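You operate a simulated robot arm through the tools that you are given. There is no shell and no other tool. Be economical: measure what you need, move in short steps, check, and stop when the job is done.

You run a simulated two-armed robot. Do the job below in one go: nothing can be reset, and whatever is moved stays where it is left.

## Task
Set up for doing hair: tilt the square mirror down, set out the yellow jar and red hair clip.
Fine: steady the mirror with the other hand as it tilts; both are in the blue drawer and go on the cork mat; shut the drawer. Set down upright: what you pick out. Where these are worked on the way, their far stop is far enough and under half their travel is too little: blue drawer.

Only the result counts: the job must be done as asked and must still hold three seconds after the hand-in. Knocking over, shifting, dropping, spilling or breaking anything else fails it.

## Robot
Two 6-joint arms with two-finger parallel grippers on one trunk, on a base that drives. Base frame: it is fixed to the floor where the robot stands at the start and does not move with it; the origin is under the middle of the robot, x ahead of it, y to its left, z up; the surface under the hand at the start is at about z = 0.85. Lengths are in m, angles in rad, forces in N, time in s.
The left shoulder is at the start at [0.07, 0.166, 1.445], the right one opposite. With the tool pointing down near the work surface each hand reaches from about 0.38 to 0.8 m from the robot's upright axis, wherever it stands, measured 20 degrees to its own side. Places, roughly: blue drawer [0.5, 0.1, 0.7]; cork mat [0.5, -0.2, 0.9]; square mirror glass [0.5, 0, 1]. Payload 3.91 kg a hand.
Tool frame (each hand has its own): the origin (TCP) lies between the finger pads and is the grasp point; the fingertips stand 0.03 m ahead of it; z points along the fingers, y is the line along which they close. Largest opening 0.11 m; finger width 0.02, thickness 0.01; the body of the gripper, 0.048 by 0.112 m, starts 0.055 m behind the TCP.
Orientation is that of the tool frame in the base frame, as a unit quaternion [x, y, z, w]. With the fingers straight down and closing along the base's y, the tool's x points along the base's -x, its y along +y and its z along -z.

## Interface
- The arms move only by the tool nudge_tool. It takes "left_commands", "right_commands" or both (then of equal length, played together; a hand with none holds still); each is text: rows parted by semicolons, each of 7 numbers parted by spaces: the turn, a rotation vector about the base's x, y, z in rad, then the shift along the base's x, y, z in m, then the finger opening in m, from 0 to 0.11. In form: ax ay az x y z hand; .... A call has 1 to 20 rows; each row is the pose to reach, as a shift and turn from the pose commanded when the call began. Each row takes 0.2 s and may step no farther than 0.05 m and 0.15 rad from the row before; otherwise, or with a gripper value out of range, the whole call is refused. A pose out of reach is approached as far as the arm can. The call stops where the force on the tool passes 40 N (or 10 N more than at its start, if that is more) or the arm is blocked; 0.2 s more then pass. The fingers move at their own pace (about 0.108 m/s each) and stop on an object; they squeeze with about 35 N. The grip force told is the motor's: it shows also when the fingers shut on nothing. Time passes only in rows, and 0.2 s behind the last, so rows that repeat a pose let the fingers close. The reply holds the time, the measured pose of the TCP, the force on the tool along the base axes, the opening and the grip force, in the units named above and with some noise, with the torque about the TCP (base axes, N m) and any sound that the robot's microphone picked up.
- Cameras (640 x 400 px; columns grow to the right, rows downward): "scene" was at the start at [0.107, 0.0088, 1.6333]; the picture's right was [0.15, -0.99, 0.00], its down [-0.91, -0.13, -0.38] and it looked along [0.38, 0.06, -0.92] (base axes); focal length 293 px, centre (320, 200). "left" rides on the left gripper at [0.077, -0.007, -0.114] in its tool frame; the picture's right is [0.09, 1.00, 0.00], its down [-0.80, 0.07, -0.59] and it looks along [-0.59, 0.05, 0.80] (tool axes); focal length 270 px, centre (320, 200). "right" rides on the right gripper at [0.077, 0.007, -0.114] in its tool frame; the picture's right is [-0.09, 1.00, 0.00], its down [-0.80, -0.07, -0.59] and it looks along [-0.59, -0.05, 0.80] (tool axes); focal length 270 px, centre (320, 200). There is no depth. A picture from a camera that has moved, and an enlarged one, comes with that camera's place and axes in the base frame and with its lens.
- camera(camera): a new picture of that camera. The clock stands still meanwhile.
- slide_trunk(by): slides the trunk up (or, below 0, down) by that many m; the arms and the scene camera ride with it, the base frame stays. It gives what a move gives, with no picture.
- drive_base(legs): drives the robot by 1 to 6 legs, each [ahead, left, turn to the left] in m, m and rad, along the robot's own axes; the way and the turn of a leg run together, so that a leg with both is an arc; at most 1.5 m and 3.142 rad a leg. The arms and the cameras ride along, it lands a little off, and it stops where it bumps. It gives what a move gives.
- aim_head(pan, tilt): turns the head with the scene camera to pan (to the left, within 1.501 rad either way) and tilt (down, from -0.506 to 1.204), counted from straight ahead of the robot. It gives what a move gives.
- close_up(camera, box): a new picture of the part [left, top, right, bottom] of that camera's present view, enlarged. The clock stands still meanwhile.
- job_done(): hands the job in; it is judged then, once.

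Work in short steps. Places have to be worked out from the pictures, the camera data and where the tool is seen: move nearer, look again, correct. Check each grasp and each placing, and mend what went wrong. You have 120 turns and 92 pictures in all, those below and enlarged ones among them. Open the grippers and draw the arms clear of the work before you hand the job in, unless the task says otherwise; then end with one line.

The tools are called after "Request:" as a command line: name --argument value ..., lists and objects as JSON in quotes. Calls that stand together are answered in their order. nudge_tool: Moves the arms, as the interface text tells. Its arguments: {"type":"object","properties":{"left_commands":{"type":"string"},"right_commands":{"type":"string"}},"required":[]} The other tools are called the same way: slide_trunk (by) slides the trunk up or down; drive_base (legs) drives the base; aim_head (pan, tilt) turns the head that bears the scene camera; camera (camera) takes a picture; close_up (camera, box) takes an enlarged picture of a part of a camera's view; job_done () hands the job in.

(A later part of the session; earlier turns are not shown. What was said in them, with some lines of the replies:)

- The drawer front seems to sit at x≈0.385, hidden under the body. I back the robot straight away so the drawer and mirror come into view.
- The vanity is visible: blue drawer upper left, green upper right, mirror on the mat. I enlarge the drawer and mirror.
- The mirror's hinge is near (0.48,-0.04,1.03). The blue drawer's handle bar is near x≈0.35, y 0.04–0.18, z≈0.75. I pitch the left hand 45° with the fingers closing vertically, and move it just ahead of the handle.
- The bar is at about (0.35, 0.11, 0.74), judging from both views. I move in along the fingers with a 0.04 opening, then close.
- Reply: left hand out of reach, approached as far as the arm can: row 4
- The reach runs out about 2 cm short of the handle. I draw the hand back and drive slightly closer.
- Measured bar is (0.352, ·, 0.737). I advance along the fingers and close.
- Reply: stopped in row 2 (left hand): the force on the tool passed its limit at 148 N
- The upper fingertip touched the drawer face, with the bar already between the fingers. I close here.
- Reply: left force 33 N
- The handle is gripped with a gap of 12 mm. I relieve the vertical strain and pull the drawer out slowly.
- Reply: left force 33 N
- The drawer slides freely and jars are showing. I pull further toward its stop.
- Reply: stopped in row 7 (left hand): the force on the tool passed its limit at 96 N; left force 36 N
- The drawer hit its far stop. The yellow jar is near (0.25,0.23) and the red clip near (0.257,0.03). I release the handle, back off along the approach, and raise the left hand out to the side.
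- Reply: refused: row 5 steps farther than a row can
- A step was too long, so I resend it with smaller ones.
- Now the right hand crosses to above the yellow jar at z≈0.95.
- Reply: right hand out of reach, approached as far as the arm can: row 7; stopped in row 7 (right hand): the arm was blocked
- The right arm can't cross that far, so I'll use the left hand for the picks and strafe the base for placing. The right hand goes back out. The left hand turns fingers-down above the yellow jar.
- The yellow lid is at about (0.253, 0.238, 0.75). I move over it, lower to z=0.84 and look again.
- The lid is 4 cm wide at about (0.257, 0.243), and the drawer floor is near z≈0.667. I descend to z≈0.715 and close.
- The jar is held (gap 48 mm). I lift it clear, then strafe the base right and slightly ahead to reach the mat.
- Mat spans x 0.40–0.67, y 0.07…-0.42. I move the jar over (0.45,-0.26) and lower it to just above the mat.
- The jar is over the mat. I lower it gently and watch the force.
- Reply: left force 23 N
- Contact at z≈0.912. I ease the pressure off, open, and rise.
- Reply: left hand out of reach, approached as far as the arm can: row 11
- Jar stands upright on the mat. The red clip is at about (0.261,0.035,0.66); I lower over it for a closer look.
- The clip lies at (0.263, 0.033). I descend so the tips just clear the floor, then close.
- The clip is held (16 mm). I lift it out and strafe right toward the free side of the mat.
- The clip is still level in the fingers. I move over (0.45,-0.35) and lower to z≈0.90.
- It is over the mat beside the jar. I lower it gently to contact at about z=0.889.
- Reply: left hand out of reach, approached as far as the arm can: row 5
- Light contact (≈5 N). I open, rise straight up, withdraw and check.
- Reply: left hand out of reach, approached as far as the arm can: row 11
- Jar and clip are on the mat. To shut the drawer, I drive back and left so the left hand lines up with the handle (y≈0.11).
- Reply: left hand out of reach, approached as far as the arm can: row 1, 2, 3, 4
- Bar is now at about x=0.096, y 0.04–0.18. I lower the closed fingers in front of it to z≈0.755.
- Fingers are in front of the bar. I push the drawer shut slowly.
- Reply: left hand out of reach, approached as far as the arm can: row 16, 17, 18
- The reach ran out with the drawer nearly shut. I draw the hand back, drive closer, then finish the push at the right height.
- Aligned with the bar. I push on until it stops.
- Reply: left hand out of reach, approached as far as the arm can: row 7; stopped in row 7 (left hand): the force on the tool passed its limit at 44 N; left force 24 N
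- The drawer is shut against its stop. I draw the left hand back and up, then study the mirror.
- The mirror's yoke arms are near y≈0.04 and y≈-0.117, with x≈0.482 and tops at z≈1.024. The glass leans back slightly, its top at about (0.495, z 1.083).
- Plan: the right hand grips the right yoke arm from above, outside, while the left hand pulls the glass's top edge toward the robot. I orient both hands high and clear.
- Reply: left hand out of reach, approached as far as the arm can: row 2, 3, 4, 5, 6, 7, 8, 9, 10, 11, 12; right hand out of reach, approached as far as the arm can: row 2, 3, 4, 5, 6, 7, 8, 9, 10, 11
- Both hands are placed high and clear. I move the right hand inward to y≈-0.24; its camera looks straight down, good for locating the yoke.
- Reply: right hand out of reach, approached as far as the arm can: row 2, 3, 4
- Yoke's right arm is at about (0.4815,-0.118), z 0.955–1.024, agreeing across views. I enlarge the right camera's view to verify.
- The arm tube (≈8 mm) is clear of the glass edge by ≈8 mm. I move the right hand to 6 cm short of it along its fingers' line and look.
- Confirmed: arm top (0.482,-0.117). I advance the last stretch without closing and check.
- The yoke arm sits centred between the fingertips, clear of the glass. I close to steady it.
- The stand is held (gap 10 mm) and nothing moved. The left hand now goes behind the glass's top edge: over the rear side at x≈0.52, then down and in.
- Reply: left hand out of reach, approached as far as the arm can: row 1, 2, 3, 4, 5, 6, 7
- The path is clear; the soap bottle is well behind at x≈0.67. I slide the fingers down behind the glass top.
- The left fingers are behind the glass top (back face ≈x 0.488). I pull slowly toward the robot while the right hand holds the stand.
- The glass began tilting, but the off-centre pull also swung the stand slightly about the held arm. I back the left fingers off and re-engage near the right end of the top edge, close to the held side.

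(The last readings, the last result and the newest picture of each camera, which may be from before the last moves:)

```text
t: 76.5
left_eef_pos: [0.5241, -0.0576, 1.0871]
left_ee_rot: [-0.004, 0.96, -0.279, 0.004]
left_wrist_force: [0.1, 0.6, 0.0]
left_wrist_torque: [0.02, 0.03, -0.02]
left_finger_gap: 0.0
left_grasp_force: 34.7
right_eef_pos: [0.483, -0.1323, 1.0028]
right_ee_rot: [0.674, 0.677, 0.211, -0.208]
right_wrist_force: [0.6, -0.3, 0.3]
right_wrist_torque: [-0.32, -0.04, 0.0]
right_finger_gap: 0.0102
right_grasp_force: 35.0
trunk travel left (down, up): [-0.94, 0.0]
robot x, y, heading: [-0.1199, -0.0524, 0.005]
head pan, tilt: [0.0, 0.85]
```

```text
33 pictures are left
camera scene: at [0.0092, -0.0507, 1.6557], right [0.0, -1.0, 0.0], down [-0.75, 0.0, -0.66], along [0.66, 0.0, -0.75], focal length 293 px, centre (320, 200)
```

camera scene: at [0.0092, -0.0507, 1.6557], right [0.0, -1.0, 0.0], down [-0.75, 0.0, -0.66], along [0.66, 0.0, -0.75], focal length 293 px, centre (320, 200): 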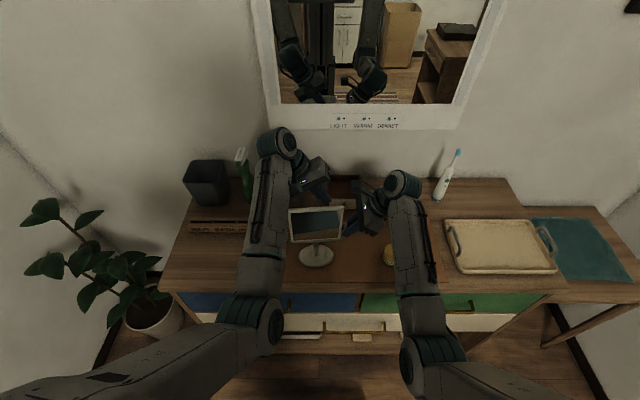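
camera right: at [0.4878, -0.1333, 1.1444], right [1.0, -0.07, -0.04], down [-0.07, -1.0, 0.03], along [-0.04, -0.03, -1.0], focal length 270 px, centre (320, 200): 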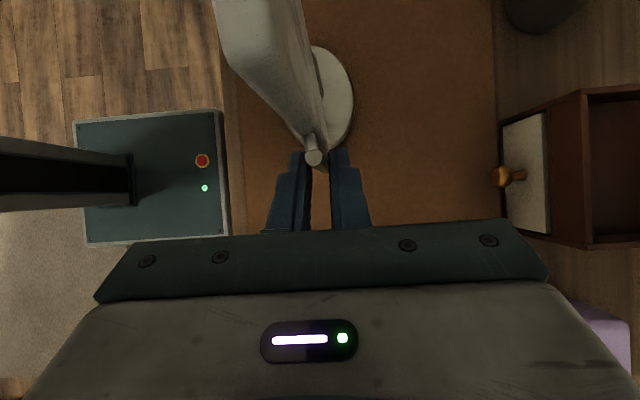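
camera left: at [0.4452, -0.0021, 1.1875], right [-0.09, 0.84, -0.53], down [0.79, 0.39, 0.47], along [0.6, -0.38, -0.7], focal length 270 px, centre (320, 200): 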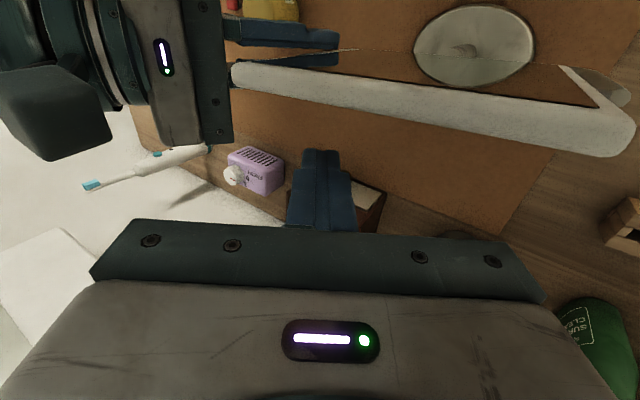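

The hand reached the right end. I pull slowly again from here.

Request:
nudge_tool --left_commands "0 0 0 -0.015 0 0 0;0 0 0 -0.025 0 0 0;0 0 0 -0.03 0 0 0;0 0 0 -0.035 0 0 0;0 0 0 -0.04 0 0 0;0 0 0 -0.045 0 0 0;0 0 0 -0.05 0 -0.002 0;0 0 0 -0.055 0 -0.003 0"

Request:
camera --camera "right"

Request:
close_up --camera "scene" --box '[220, 160, 420, 285]'

```text
t: 78.5
left_eef_pos: [0.5013, -0.0257, 1.1146]
left_ee_rot: [-0.006, 0.966, -0.254, 0.045]
left_wrist_force: [0.5, 0.1, 0.7]
left_wrist_torque: [0.01, 0.01, -0.02]
left_finger_gap: 0.0
left_grasp_force: 34.6
right_eef_pos: [0.4815, -0.1339, 1.0044]
right_ee_rot: [0.673, 0.678, 0.21, -0.208]
right_wrist_force: [-0.4, -0.8, -0.2]
right_wrist_torque: [-0.38, -0.05, 0.01]
right_finger_gap: 0.0101
right_grasp_force: 34.7
trunk travel left (down, up): [-0.94, 0.0]
robot x, y, heading: [-0.1189, -0.0522, 0.001]
head pan, tilt: [0.0, 0.85]
stopped in row 8 (left hand): the arm was blocked; the commanded pose is now the measured one
```

```text
32 pictures are left
camera right: at [0.4888, -0.1344, 1.1423], right [1.0, -0.07, -0.05], down [-0.07, -1.0, 0.04], along [-0.05, -0.03, -1.0], focal length 270 px, centre (320, 200)
```

right: 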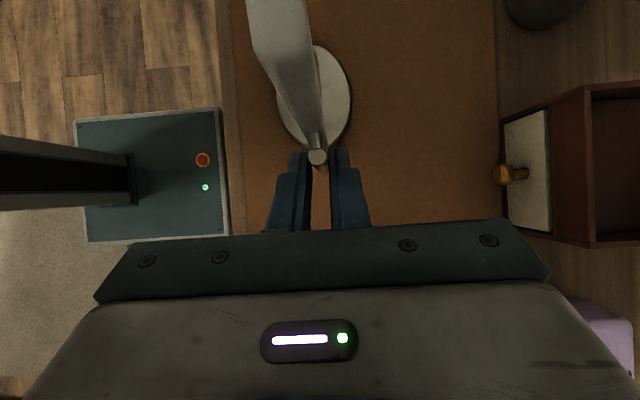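

```text
3.20 times, centred on (320, 222) of scene
camera zoom: at [0.0095, -0.0511, 1.6557], right [0.0, -1.0, 0.0], down [-0.75, 0.0, -0.66], along [0.66, 0.0, -0.75], focal length 937 px, centre (320, 128)
```

zoom: 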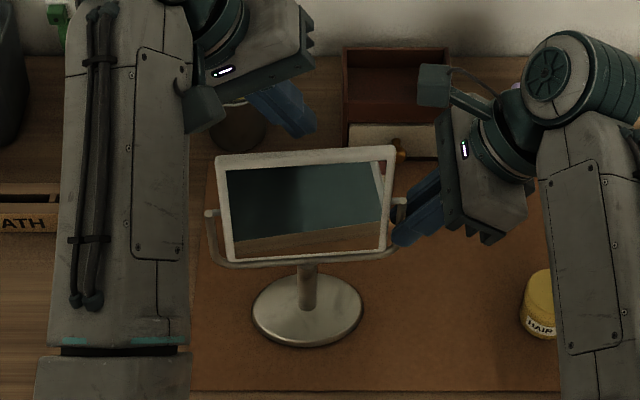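

The left arm hit its inward limit from this stance, so the glass was not tilted. The stand only yawed a few degrees. Better plan: back the base a little for reach, re-grip the yoke arm, and have the left hand pinch the glass's top edge and turn it about its hinge. First I release and withdraw both hands, reorienting the left.

Request:
nudge_tool --left_commands "0 0 0 0.005 0.01 0.03 0;0 0 0 0.005 0.05 0.04 0;0 0 0 0.005 0.1 0.04 0;-0.005 0.069 0.112 0 0.13 0.04 0.03;-0.01 0.138 0.225 0 0.15 0.04 0.03;-0.015 0.208 0.337 0 0.15 0.04 0.03;-0.02 0.277 0.449 0 0.15 0.04 0.03;-0.025 0.346 0.561 0 0.15 0.04 0.03;-0.03 0.415 0.674 0 0.15 0.04 0.03;-0.035 0.484 0.786 0 0.15 0.04 0.03;-0.04 0.553 0.898 0 0.15 0.04 0.03;-0.045 0.623 1.011 0 0.15 0.04 0.03;-0.05 0.692 1.123 0 0.15 0.04 0.03;-0.055 0.761 1.235 0 0.15 0.04 0.03;-0.06 0.83 1.348 0 0.15 0.04 0.03" --right_commands "0 0 0 0 0 0 0.03;0 0 0 0 0 0 0.03;0 0 0 0 0 0 0.03;0 0 0 0 -0.012 0.016 0.03;0 0 0 0 -0.024 0.033 0.03;0 0 0 0 -0.038 0.055 0.03;0 0 0 0 -0.06 0.075 0.03;0 0 0 0 -0.06 0.075 0.03;0 0 0 0 -0.06 0.075 0.03;0 0 0 0 -0.06 0.075 0.03;0 0 0 0 -0.06 0.075 0.03;0 0 0 0 -0.06 0.075 0.03;0 0 0 0 -0.06 0.075 0.03;0 0 0 0 -0.06 0.075 0.03;0 0 0 0 -0.06 0.075 0.03"

Request:
close_up --camera "scene" --box '[220, 160, 420, 285]'

```text
t: 81.7
left_eef_pos: [0.5264, 0.1264, 1.1165]
left_ee_rot: [0.686, -0.683, 0.182, 0.173]
left_wrist_force: [-0.4, 0.0, -0.1]
left_wrist_torque: [0.0, -0.02, 0.04]
left_finger_gap: 0.0302
left_grasp_force: 0.1
left hand out of reach, approached as far as the arm can: row 2, 3, 4, 5, 6, 7, 8, 9, 10, 11, 12, 13, 14, 15
right_eef_pos: [0.4827, -0.1945, 1.0799]
right_ee_rot: [0.674, 0.677, 0.212, -0.208]
right_wrist_force: [0.4, 0.6, 0.9]
right_wrist_torque: [0.0, 0.02, 0.01]
right_finger_gap: 0.0298
right_grasp_force: 0.0
trunk travel left (down, up): [-0.94, 0.0]
robot x, y, heading: [-0.1168, -0.0536, 0.004]
head pan, tilt: [0.0, 0.85]
```

```text
3.20 times, centred on (320, 222) of scene
camera zoom: at [0.0091, -0.0506, 1.6558], right [0.0, -1.0, 0.0], down [-0.75, 0.0, -0.66], along [0.66, 0.0, -0.75], focal length 937 px, centre (320, 128)
```

zoom: 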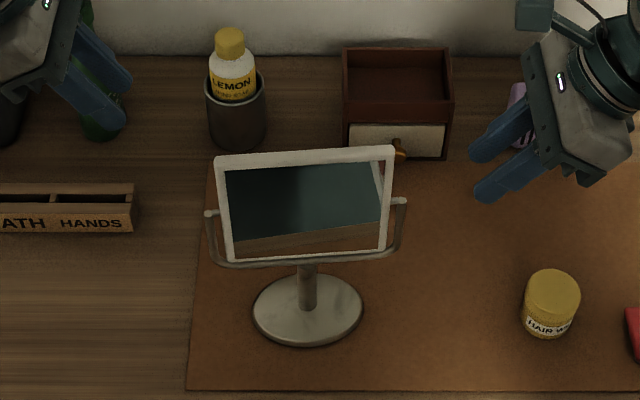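

Mirror still stands, yawed about 4°. Now I back the base 0.1 and shift it 0.04 right.

Request:
drive_base --legs '[[-0.1, 0, 0], [0, -0.03, 0]]'

Request:
nudge_tool --right_commands "0 0 0 0.05 0.007 0.0 0.03;0 0 0 0.098 0.012 0 0.03;0 0 0 0.098 0.012 0 0.03"

Request:
close_up --camera "right" --box '[200, 0, 440, 150]'

```text
t: 83.2
left_eef_pos: [0.4279, 0.1028, 1.1147]
left_ee_rot: [0.686, -0.682, 0.184, 0.175]
left_wrist_force: [0.5, 1.0, 0.3]
left_wrist_torque: [-0.05, 0.02, 0.01]
left_finger_gap: 0.0301
left_grasp_force: 0.1
right_eef_pos: [0.3829, -0.2155, 1.0803]
right_ee_rot: [0.674, 0.678, 0.208, -0.207]
right_wrist_force: [0.9, 0.3, 0.2]
right_wrist_torque: [-0.06, 0.03, 0.02]
right_finger_gap: 0.03
right_grasp_force: 0.1
trunk travel left (down, up): [-0.94, 0.0]
robot x, y, heading: [-0.2185, -0.0825, 0.004]
head pan, tilt: [0.0, 0.85]
```

```text
refused: row 1 steps farther than a row can; nothing moved
```

```text
2.67 times, centred on (320, 75) of right
camera zoom: at [0.3892, -0.2167, 1.2185], right [1.0, -0.07, -0.04], down [-0.07, -1.0, 0.04], along [-0.05, -0.04, -1.0], focal length 721 px, centre (320, 533)
```

zoom: 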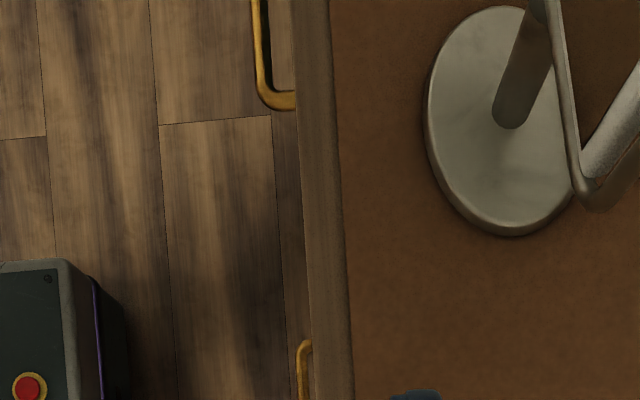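

The step was slightly too long; I resend with smaller steps.

Request:
nudge_tool --right_commands "0 0 0 0.035 0.007 0 0.03;0 0 0 0.07 0.012 0 0.03;0 0 0 0.098 0.014 0 0.03;0 0 0 0.098 0.014 0 0.03"

Request:
close_up --camera "right" --box '[240, 20, 400, 120]'

```text
t: 84.2
left_eef_pos: [0.4255, 0.0934, 1.1179]
left_ee_rot: [0.686, -0.683, 0.182, 0.172]
left_wrist_force: [0.2, -0.6, -0.8]
left_wrist_torque: [0.03, 0.02, 0.01]
left_finger_gap: 0.0296
left_grasp_force: 0.1
right_eef_pos: [0.4791, -0.2093, 1.081]
right_ee_rot: [0.673, 0.677, 0.213, -0.207]
right_wrist_force: [0.1, -0.6, -0.2]
right_wrist_torque: [-0.01, 0.01, 0.01]
right_finger_gap: 0.0298
right_grasp_force: 0.1
trunk travel left (down, up): [-0.94, 0.0]
robot x, y, heading: [-0.2204, -0.0833, 0.003]
head pan, tilt: [0.0, 0.85]
```

```text
4.00 times, centred on (320, 70) of right
camera zoom: at [0.485, -0.2103, 1.2188], right [1.0, -0.07, -0.04], down [-0.07, -1.0, 0.03], along [-0.04, -0.03, -1.0], focal length 1081 px, centre (320, 720)
```

zoom: 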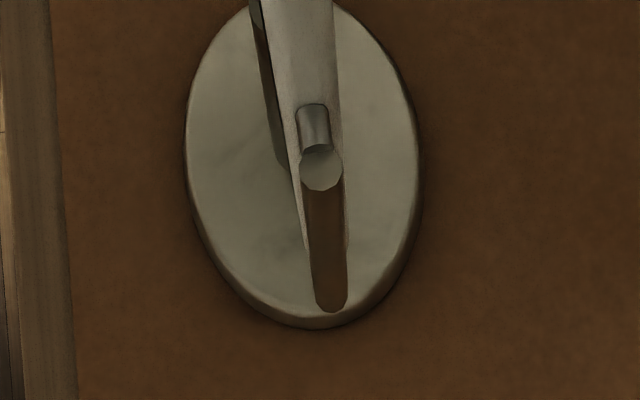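

Arm top is now at (0.4845,-0.117). I bring the right hand in along its finger line as before, then close.

Request:
nudge_tool --right_commands "0 0 0 0.003 0.02 -0.012 0.03;0 0 0 0.005 0.042 -0.025 0.03;0 0 0 0.005 0.053 -0.041 0.03;0 0 0 0.005 0.064 -0.057 0.03;0 0 0 0.005 0.076 -0.075 0.03;0 0 0 0.005 0.076 -0.075 0.03"

Request:
close_up --camera "right" --box '[220, 80, 420, 205]'

```text
t: 85.6
left_eef_pos: [0.4251, 0.0955, 1.1171]
left_ee_rot: [0.686, -0.683, 0.182, 0.173]
left_wrist_force: [-0.9, 1.2, -0.1]
left_wrist_torque: [0.0, -0.02, 0.02]
left_finger_gap: 0.0299
left_grasp_force: 0.0
right_eef_pos: [0.4854, -0.1333, 1.0049]
right_ee_rot: [0.673, 0.678, 0.211, -0.208]
right_wrist_force: [-0.4, 0.3, 0.1]
right_wrist_torque: [0.02, -0.02, 0.02]
right_finger_gap: 0.03
right_grasp_force: 0.0
trunk travel left (down, up): [-0.94, 0.0]
robot x, y, heading: [-0.2151, -0.0809, 0.01]
head pan, tilt: [0.0, 0.85]
```

```text
3.20 times, centred on (320, 142) of right
camera zoom: at [0.4912, -0.1351, 1.1426], right [1.0, -0.07, -0.04], down [-0.07, -1.0, 0.04], along [-0.05, -0.03, -1.0], focal length 865 px, centre (320, 384)
```

zoom: 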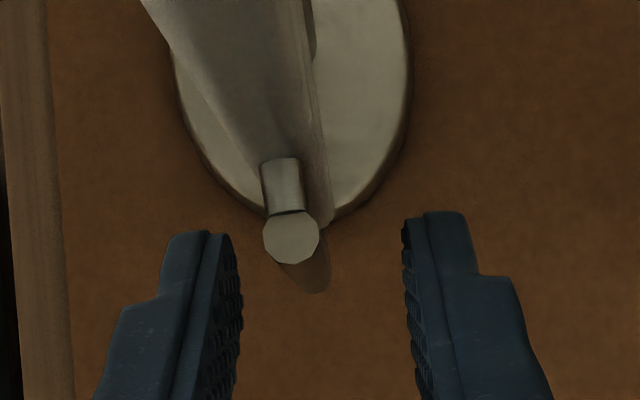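

The tube is about 3 mm toward the robot from the finger middle. I correct by that and close.

Request:
nudge_tool --right_commands "0 0 0 -0.003 0 0 0.03;0 0 0 -0.003 0 0 0.015;0 0 0 -0.003 0 0 0;0 0 0 -0.003 0 0 0"

Request:
camera --camera "left"

Request:
close_up --camera "scene" --box '[220, 110, 420, 235]'

```text
t: 86.6
left_eef_pos: [0.4265, 0.097, 1.1171]
left_ee_rot: [0.687, -0.682, 0.182, 0.173]
left_wrist_force: [0.5, -0.9, 0.4]
left_wrist_torque: [0.01, -0.01, -0.01]
left_finger_gap: 0.0301
left_grasp_force: 0.1
right_eef_pos: [0.4819, -0.1334, 1.0046]
right_ee_rot: [0.673, 0.678, 0.211, -0.208]
right_wrist_force: [-0.1, 0.7, -0.3]
right_wrist_torque: [0.09, 0.13, 0.06]
right_finger_gap: 0.0074
right_grasp_force: 35.1
trunk travel left (down, up): [-0.94, 0.0]
robot x, y, heading: [-0.2202, -0.0826, 0.003]
head pan, tilt: [0.0, 0.85]
```

```text
26 pictures are left
camera left: at [0.4309, 0.0849, 1.2539], right [-1.0, -0.09, 0.03], down [-0.08, 0.99, 0.13], along [-0.04, 0.13, -0.99], focal length 270 px, centre (320, 200)
```

left: 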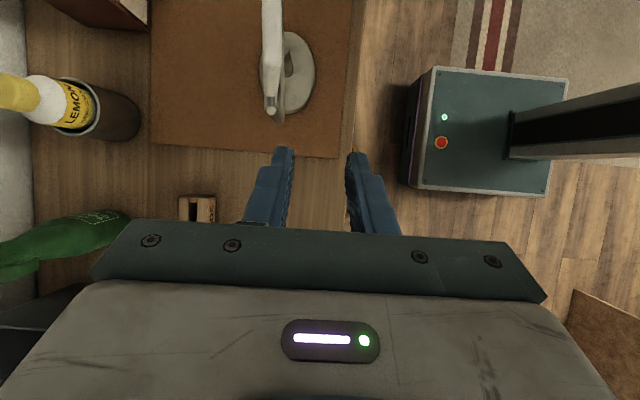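

```text
3.20 times, centred on (320, 172) of scene
camera zoom: at [-0.0913, -0.0807, 1.6558], right [0.0, -1.0, 0.0], down [-0.75, 0.0, -0.66], along [0.66, 0.0, -0.75], focal length 937 px, centre (320, 288)
```

zoom: 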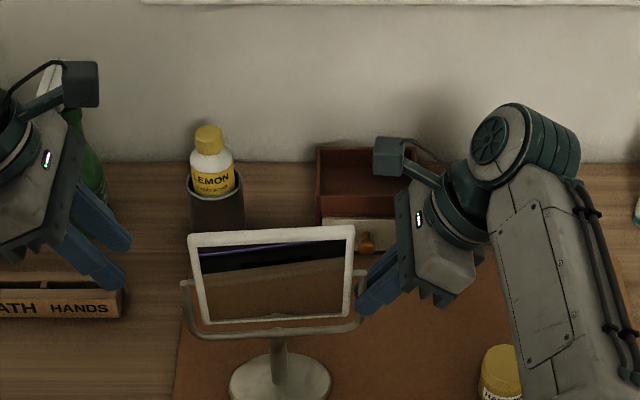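

Right grip is re-established. The left arm tube is at (0.469, 0.044), so the stand is yawed about 0.08 rad. I bring the open left fingers above the glass's top edge to straddle it.

Request:
nudge_tool --left_commands "0 0 0 0.01 0 0.024 0.04;0 0 0 0.03 -0.025 0.026 0.04;0 0 0 0.0435 -0.05 0.026 0.04;0 0 0 0.0435 -0.078 0.026 0.04;0 0 0 0.0435 -0.078 0.026 0.04"

Request:
camera --camera "left"

```text
t: 87.8
left_eef_pos: [0.4705, 0.0176, 1.142]
left_ee_rot: [0.686, -0.682, 0.183, 0.173]
left_wrist_force: [-0.4, -0.5, -0.5]
left_wrist_torque: [0.0, 0.01, 0.02]
left_finger_gap: 0.0402
left_grasp_force: 0.0
left hand out of reach, approached as far as the arm can: row 1
right_eef_pos: [0.4816, -0.134, 1.0047]
right_ee_rot: [0.673, 0.677, 0.212, -0.208]
right_wrist_force: [0.7, -1.1, 1.3]
right_wrist_torque: [-0.09, 0.12, 0.01]
right_finger_gap: 0.0073
right_grasp_force: 34.6
trunk travel left (down, up): [-0.94, 0.0]
robot x, y, heading: [-0.2206, -0.0815, 0.006]
head pan, tilt: [0.0, 0.85]
```

```text
24 pictures are left
camera left: at [0.4746, 0.006, 1.2796], right [-1.0, -0.09, 0.03], down [-0.08, 0.99, 0.13], along [-0.04, 0.13, -0.99], focal length 270 px, centre (320, 200)
```

left: 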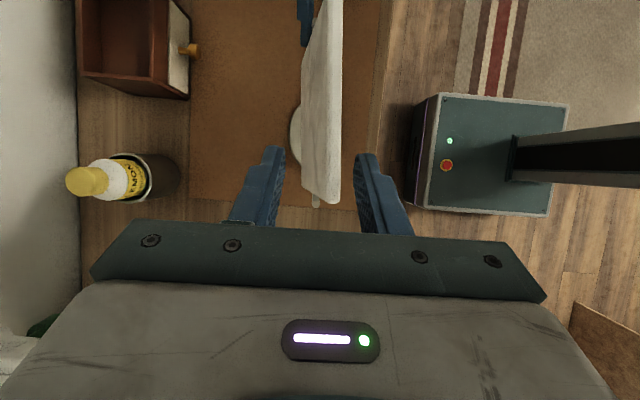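

The glass actually has tilted forward by about 0.25 rad (top at x≈0.460, bottom ≈0.491). I pitch the left fingers to match and straddle the top edge.

Request:
nudge_tool --left_commands "0 -0.125 0 -0.012 0 0 0.04;0 -0.25 0 -0.0245 0.001 -0.003 0.04;0 -0.25 0 -0.021 -0.007 -0.017 0.04;0 -0.25 0 -0.018 -0.014 -0.029 0.04;0 -0.25 0 -0.0145 -0.021 -0.042 0.04;0 -0.25 0 -0.0115 -0.028 -0.054 0.04;0 -0.25 0 -0.0115 -0.028 -0.054 0.04"

Request:
camera --camera "left"

```text
t: 89.4
left_eef_pos: [0.4588, -0.0091, 1.0877]
left_ee_rot: [-0.659, 0.698, -0.266, -0.086]
left_wrist_force: [0.5, -0.4, -0.7]
left_wrist_torque: [0.0, -0.01, -0.01]
left_finger_gap: 0.0398
left_grasp_force: 0.0
right_eef_pos: [0.4813, -0.1343, 1.0041]
right_ee_rot: [0.673, 0.677, 0.212, -0.208]
right_wrist_force: [0.1, -0.2, 1.2]
right_wrist_torque: [0.01, 0.04, 0.01]
right_finger_gap: 0.0074
right_grasp_force: 35.4
trunk travel left (down, up): [-0.94, 0.0]
robot x, y, heading: [-0.2218, -0.0817, 0.002]
head pan, tilt: [0.0, 0.85]
```

```text
23 pictures are left
camera left: at [0.4288, -0.0204, 1.222], right [-0.97, -0.09, -0.22], down [-0.11, 0.99, 0.11], along [0.21, 0.13, -0.97], focal length 270 px, centre (320, 200)
```

left: 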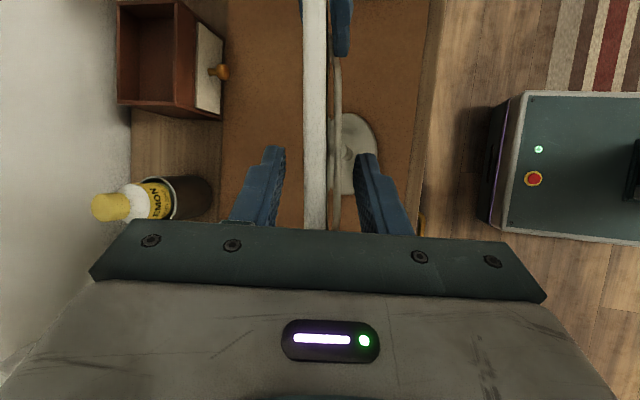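

The glass lies edge-on between the left fingers. I close gently.

Request:
nudge_tool --left_commands "0 0 0 0 0 0 0.025;0 0 0 0 0 0 0.01;0 0 0 0 0 0 0.005;0 0 0 0 0 0 0.005"

Request:
camera --camera "left"

```text
t: 90.4
left_eef_pos: [0.4596, -0.0091, 1.0881]
left_ee_rot: [-0.659, 0.698, -0.267, -0.086]
left_wrist_force: [8.3, -0.7, -1.9]
left_wrist_torque: [-0.66, -0.42, 0.86]
left_finger_gap: 0.0116
left_grasp_force: 35.3
right_eef_pos: [0.4799, -0.1333, 1.0039]
right_ee_rot: [0.673, 0.677, 0.212, -0.209]
right_wrist_force: [-8.3, 0.6, 3.2]
right_wrist_torque: [1.0, 0.02, 0.14]
right_finger_gap: 0.0074
right_grasp_force: 34.7
trunk travel left (down, up): [-0.94, 0.0]
robot x, y, heading: [-0.222, -0.0824, 0.005]
head pan, tilt: [0.0, 0.85]
```

```text
22 pictures are left
camera left: at [0.4292, -0.0203, 1.222], right [-0.97, -0.09, -0.22], down [-0.11, 0.99, 0.11], along [0.21, 0.13, -0.97], focal length 270 px, centre (320, 200)
```

left: 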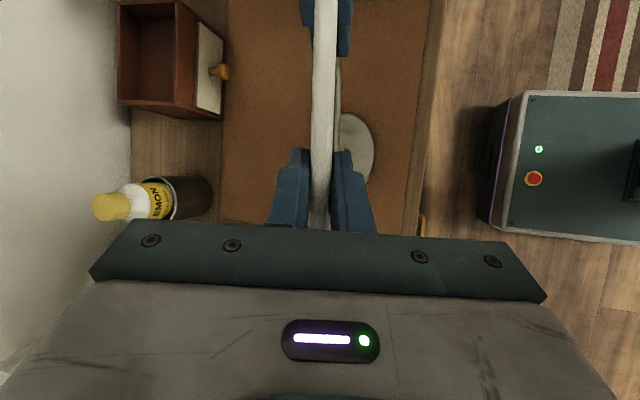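

The glass is pinched (11.6 mm). With both hands holding, I turn it about its hinge by a further 0.2 rad in small steps.

Request:
nudge_tool --left_commands "0 -0.04 0 -0.0026 0 -0.0007 0.005;0 -0.08 0 -0.0052 0 -0.0014 0.005;0 -0.12 0 -0.0077 0 -0.0022 0.005;0 -0.16 0 -0.0103 0 -0.0032 0.005;0 -0.2 0 -0.0128 0 -0.0042 0.005;0 -0.2 0 -0.0128 0 -0.0042 0.005"

Request:
close_up --camera "scene" --box '[220, 110, 420, 235]'

Request:
close_up --camera "right" --box '[180, 0, 460, 175]'

```text
t: 91.8
left_eef_pos: [0.4453, -0.0081, 1.0833]
left_ee_rot: [-0.629, 0.703, -0.332, -0.016]
left_wrist_force: [14.4, -3.5, -6.0]
left_wrist_torque: [0.21, -0.51, 1.46]
left_finger_gap: 0.0113
left_grasp_force: 35.3
right_eef_pos: [0.4817, -0.132, 1.0046]
right_ee_rot: [0.673, 0.677, 0.212, -0.209]
right_wrist_force: [-15.3, 5.2, 9.0]
right_wrist_torque: [0.64, -0.2, 0.25]
right_finger_gap: 0.0074
right_grasp_force: 35.1
trunk travel left (down, up): [-0.94, 0.0]
robot x, y, heading: [-0.2188, -0.084, 0.006]
head pan, tilt: [0.0, 0.85]
```

```text
3.20 times, centred on (320, 172) of scene
camera zoom: at [-0.0908, -0.0807, 1.6557], right [0.0, -1.0, 0.0], down [-0.75, 0.0, -0.66], along [0.66, 0.0, -0.75], focal length 937 px, centre (320, 288)
```

zoom: 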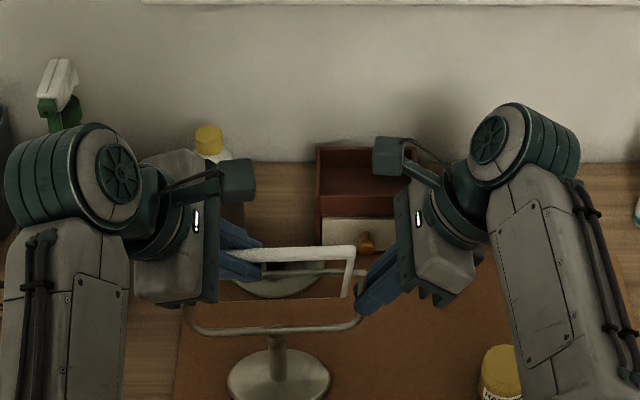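

```text
2.29 times, centred on (320, 88) of right
camera zoom: at [0.488, -0.1342, 1.143], right [1.0, -0.07, -0.04], down [-0.07, -1.0, 0.03], along [-0.05, -0.03, -1.0], focal length 618 px, centre (320, 457)
```

zoom: 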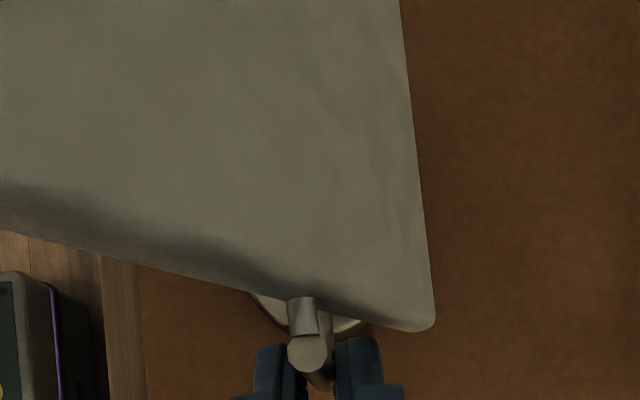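

The glass is now about 0.5 rad down. I add another 0.1 rad for margin, then check.

Request:
nudge_tool --left_commands "0 -0.035 0 -0.0022 0 -0.001 0.005;0 -0.07 0 -0.0042 0 -0.0021 0.005;0 -0.1 0 -0.0061 0 -0.0031 0.005;0 -0.1 0 -0.0061 0 -0.0031 0.005"

Request:
close_up --camera "right" --box '[180, 0, 460, 175]'

```text
t: 92.8
left_eef_pos: [0.4383, -0.0111, 1.0815]
left_ee_rot: [-0.611, 0.704, -0.361, 0.019]
left_wrist_force: [13.3, -3.9, -10.4]
left_wrist_torque: [0.14, -0.31, 1.3]
left_finger_gap: 0.0114
left_grasp_force: 34.8
right_eef_pos: [0.4822, -0.1346, 1.0052]
right_ee_rot: [0.673, 0.677, 0.211, -0.209]
right_wrist_force: [-12.9, 2.3, 11.0]
right_wrist_torque: [1.0, -0.2, 0.25]
right_finger_gap: 0.0072
right_grasp_force: 35.0
trunk travel left (down, up): [-0.94, 0.0]
robot x, y, heading: [-0.2231, -0.0837, 0.002]
head pan, tilt: [0.0, 0.85]
```

```text
2.29 times, centred on (320, 88) of right
camera zoom: at [0.4883, -0.1347, 1.1429], right [1.0, -0.07, -0.04], down [-0.07, -1.0, 0.04], along [-0.05, -0.03, -1.0], focal length 618 px, centre (320, 457)
```

zoom: 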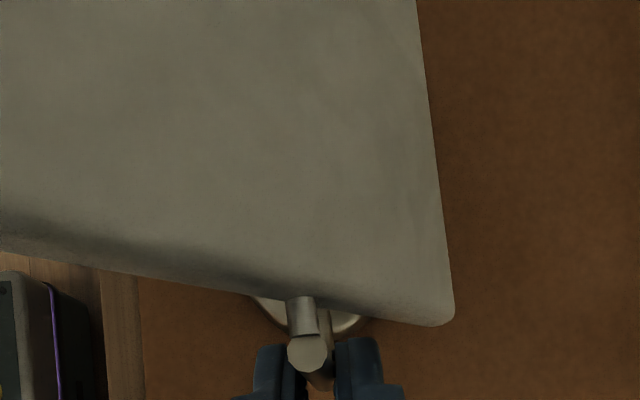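

Tilt is about 0.6 rad. I relieve the internal force by easing the left hand slightly back, then see the force.

Request:
nudge_tool --left_commands "0 0 0 0.003 0 0 0.005;0 0 0 0.006 0 0.001 0.005;0 0 0 0.006 0 0.001 0.005"

```text
t: 93.6
left_eef_pos: [0.4444, -0.0099, 1.0835]
left_ee_rot: [-0.61, 0.705, -0.362, 0.018]
left_wrist_force: [-8.9, -2.0, 0.3]
left_wrist_torque: [-0.74, 0.6, -0.98]
left_finger_gap: 0.0109
left_grasp_force: 34.8
right_eef_pos: [0.4822, -0.1334, 1.0047]
right_ee_rot: [0.674, 0.677, 0.211, -0.206]
right_wrist_force: [8.1, 2.8, 0.6]
right_wrist_torque: [0.38, 0.16, -0.19]
right_finger_gap: 0.0071
right_grasp_force: 35.1
trunk travel left (down, up): [-0.94, 0.0]
robot x, y, heading: [-0.2193, -0.0827, 0.009]
head pan, tilt: [0.0, 0.85]
```

Forces reversed, so half of that is neutral. I ease back 2.5 mm, open the left fingers, and withdraw along their line while the right still steadies.

Request:
nudge_tool --left_commands "0 0 0 -0.0025 0 0 0.005;0 0 0 -0.0025 0 0 0.005;0 0 0 -0.0025 0 0 0.02;0 0 0 -0.0025 0 0 0.035;0 0 0 -0.0025 0 0 0.035;0 0 0 -0.0085 0.006 0.009 0.035;0 0 0 -0.0165 0.014 0.022 0.035;0 0 0 -0.0305 0.03 0.045 0.035;0 0 0 -0.05 0.055 0.06 0.035;0 0 0 -0.07 0.085 0.06 0.035;0 0 0 -0.08 0.12 0.06 0.035"

Request:
close_up --camera "scene" --box '[220, 110, 420, 235]'

Request:
close_up --camera "right" --box '[180, 0, 460, 175]'

```text
t: 96.0
left_eef_pos: [0.3654, 0.1124, 1.1411]
left_ee_rot: [-0.611, 0.704, -0.362, 0.019]
left_wrist_force: [-1.5, 0.2, 0.1]
left_wrist_torque: [0.03, 0.0, -0.02]
left_finger_gap: 0.0351
left_grasp_force: 0.0
right_eef_pos: [0.4809, -0.1317, 1.0044]
right_ee_rot: [0.674, 0.677, 0.211, -0.208]
right_wrist_force: [-0.4, -0.4, -4.1]
right_wrist_torque: [-0.35, -0.03, 0.01]
right_finger_gap: 0.0072
right_grasp_force: 35.5
trunk travel left (down, up): [-0.94, 0.0]
robot x, y, heading: [-0.215, -0.0814, 0.005]
head pan, tilt: [0.0, 0.85]
```

```text
3.20 times, centred on (320, 172) of scene
camera zoom: at [-0.0912, -0.0773, 1.6558], right [0.0, -1.0, 0.0], down [-0.75, 0.0, -0.66], along [0.66, 0.0, -0.75], focal length 937 px, centre (320, 288)
```

zoom: 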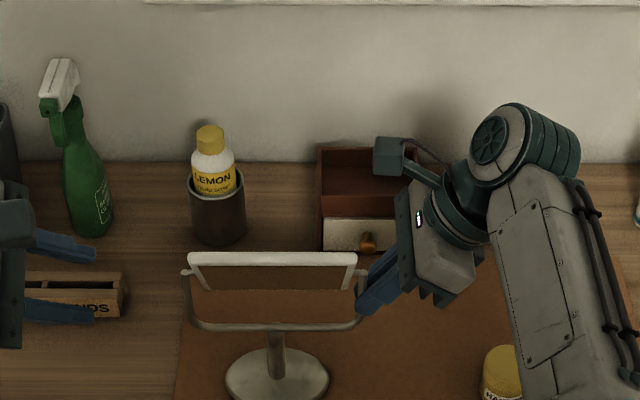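

```text
2.29 times, centred on (320, 88) of right
camera zoom: at [0.4877, -0.1325, 1.143], right [1.0, -0.07, -0.04], down [-0.07, -1.0, 0.04], along [-0.05, -0.03, -1.0], focal length 618 px, centre (320, 457)
```

zoom: 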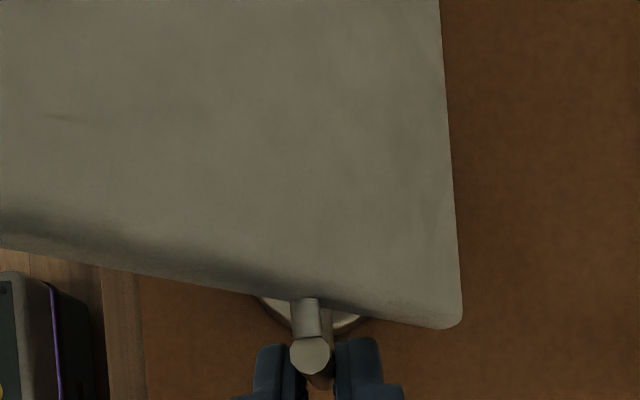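

The glass holds its tilt and the yaw is largely restored. I lower the right hand a touch to unload, open, and withdraw along its fingers.

Request:
nudge_tool --right_commands "0 0 0 0 0 -0.002 0;0 0 0 0 0 -0.002 0.015;0 0 0 0 0 -0.002 0.03;0 0 0 0 0 -0.002 0.03;0 0 0 0 -0.012 0.016 0.03;0 0 0 0 -0.024 0.033 0.03;0 0 0 0 -0.038 0.055 0.03;0 0 0 0 -0.06 0.08 0.03;0 0 0 -0.02 -0.1 0.09 0.03;0 0 0 -0.05 -0.13 0.09 0.03;0 0 0 -0.09 -0.15 0.09 0.03"

Request:
drive_base --legs '[[-0.3, 0, 0]]'

Request:
camera --camera "scene"

Request:
close_up --camera "scene" --box '[240, 110, 420, 222]'

```text
t: 98.4
left_eef_pos: [0.3631, 0.1097, 1.1417]
left_ee_rot: [-0.611, 0.704, -0.362, 0.021]
left_wrist_force: [-0.1, -0.6, 0.2]
left_wrist_torque: [0.0, -0.02, 0.02]
left_finger_gap: 0.035
left_grasp_force: 0.1
right_eef_pos: [0.3878, -0.2834, 1.0961]
right_ee_rot: [0.673, 0.677, 0.212, -0.207]
right_wrist_force: [0.6, 0.6, 0.0]
right_wrist_torque: [0.02, -0.01, -0.02]
right_finger_gap: 0.0299
right_grasp_force: 0.0
trunk travel left (down, up): [-0.94, 0.0]
robot x, y, heading: [-0.222, -0.0847, -0.002]
head pan, tilt: [0.0, 0.85]
```

```text
t: 100.5
left_eef_pos: [0.0718, 0.1071, 1.1397]
left_ee_rot: [-0.609, 0.705, -0.362, 0.019]
left_wrist_force: [0.1, 0.4, -0.4]
left_wrist_torque: [-0.04, 0.01, -0.01]
left_finger_gap: 0.0348
left_grasp_force: 0.1
right_eef_pos: [0.0943, -0.2871, 1.092]
right_ee_rot: [0.675, 0.676, 0.211, -0.208]
right_wrist_force: [0.3, 0.3, 0.9]
right_wrist_torque: [0.04, -0.02, 0.0]
right_finger_gap: 0.0301
right_grasp_force: 0.1
trunk travel left (down, up): [-0.94, 0.0]
robot x, y, heading: [-0.5168, -0.0825, -0.002]
head pan, tilt: [0.0, 0.85]
```

```text
16 pictures are left
camera scene: at [-0.385, -0.0818, 1.6555], right [0.0, -1.0, 0.0], down [-0.75, 0.0, -0.66], along [0.66, 0.0, -0.75], focal length 293 px, centre (320, 200)
```

scene: 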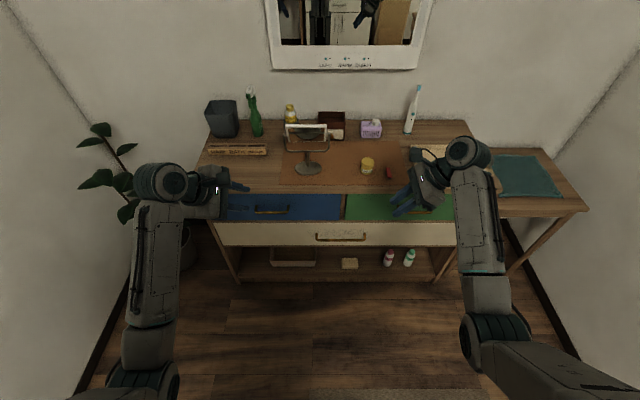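

```text
3.56 times, centred on (330, 166) of scene
camera zoom: at [-0.385, -0.0818, 1.6555], right [0.0, -1.0, 0.0], down [-0.75, 0.0, -0.66], along [0.66, 0.0, -0.75], focal length 1041 px, centre (284, 321)
```

zoom: 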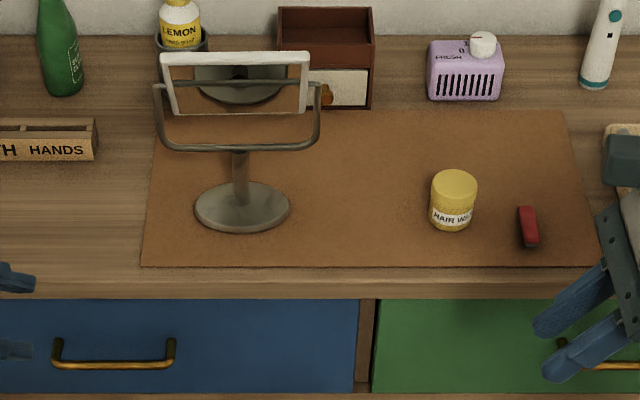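

The mirror is tilted down and stable. The jar and red clip sit upright on the mat, the blue drawer is flush with the green one, and both hands are open and clear. I hand in.

Request:
job_done

```text
The job is handed in.
```

The job is handed in: the mirror is tilted down about 0.6 rad with the other hand steadying it, the yellow jar and red clip are upright on the cork mat, and the blue drawer is shut. On the first attempt the mirror stand slipped, yawing a few degrees and its base moving about 5 mm. I mostly straightened it.
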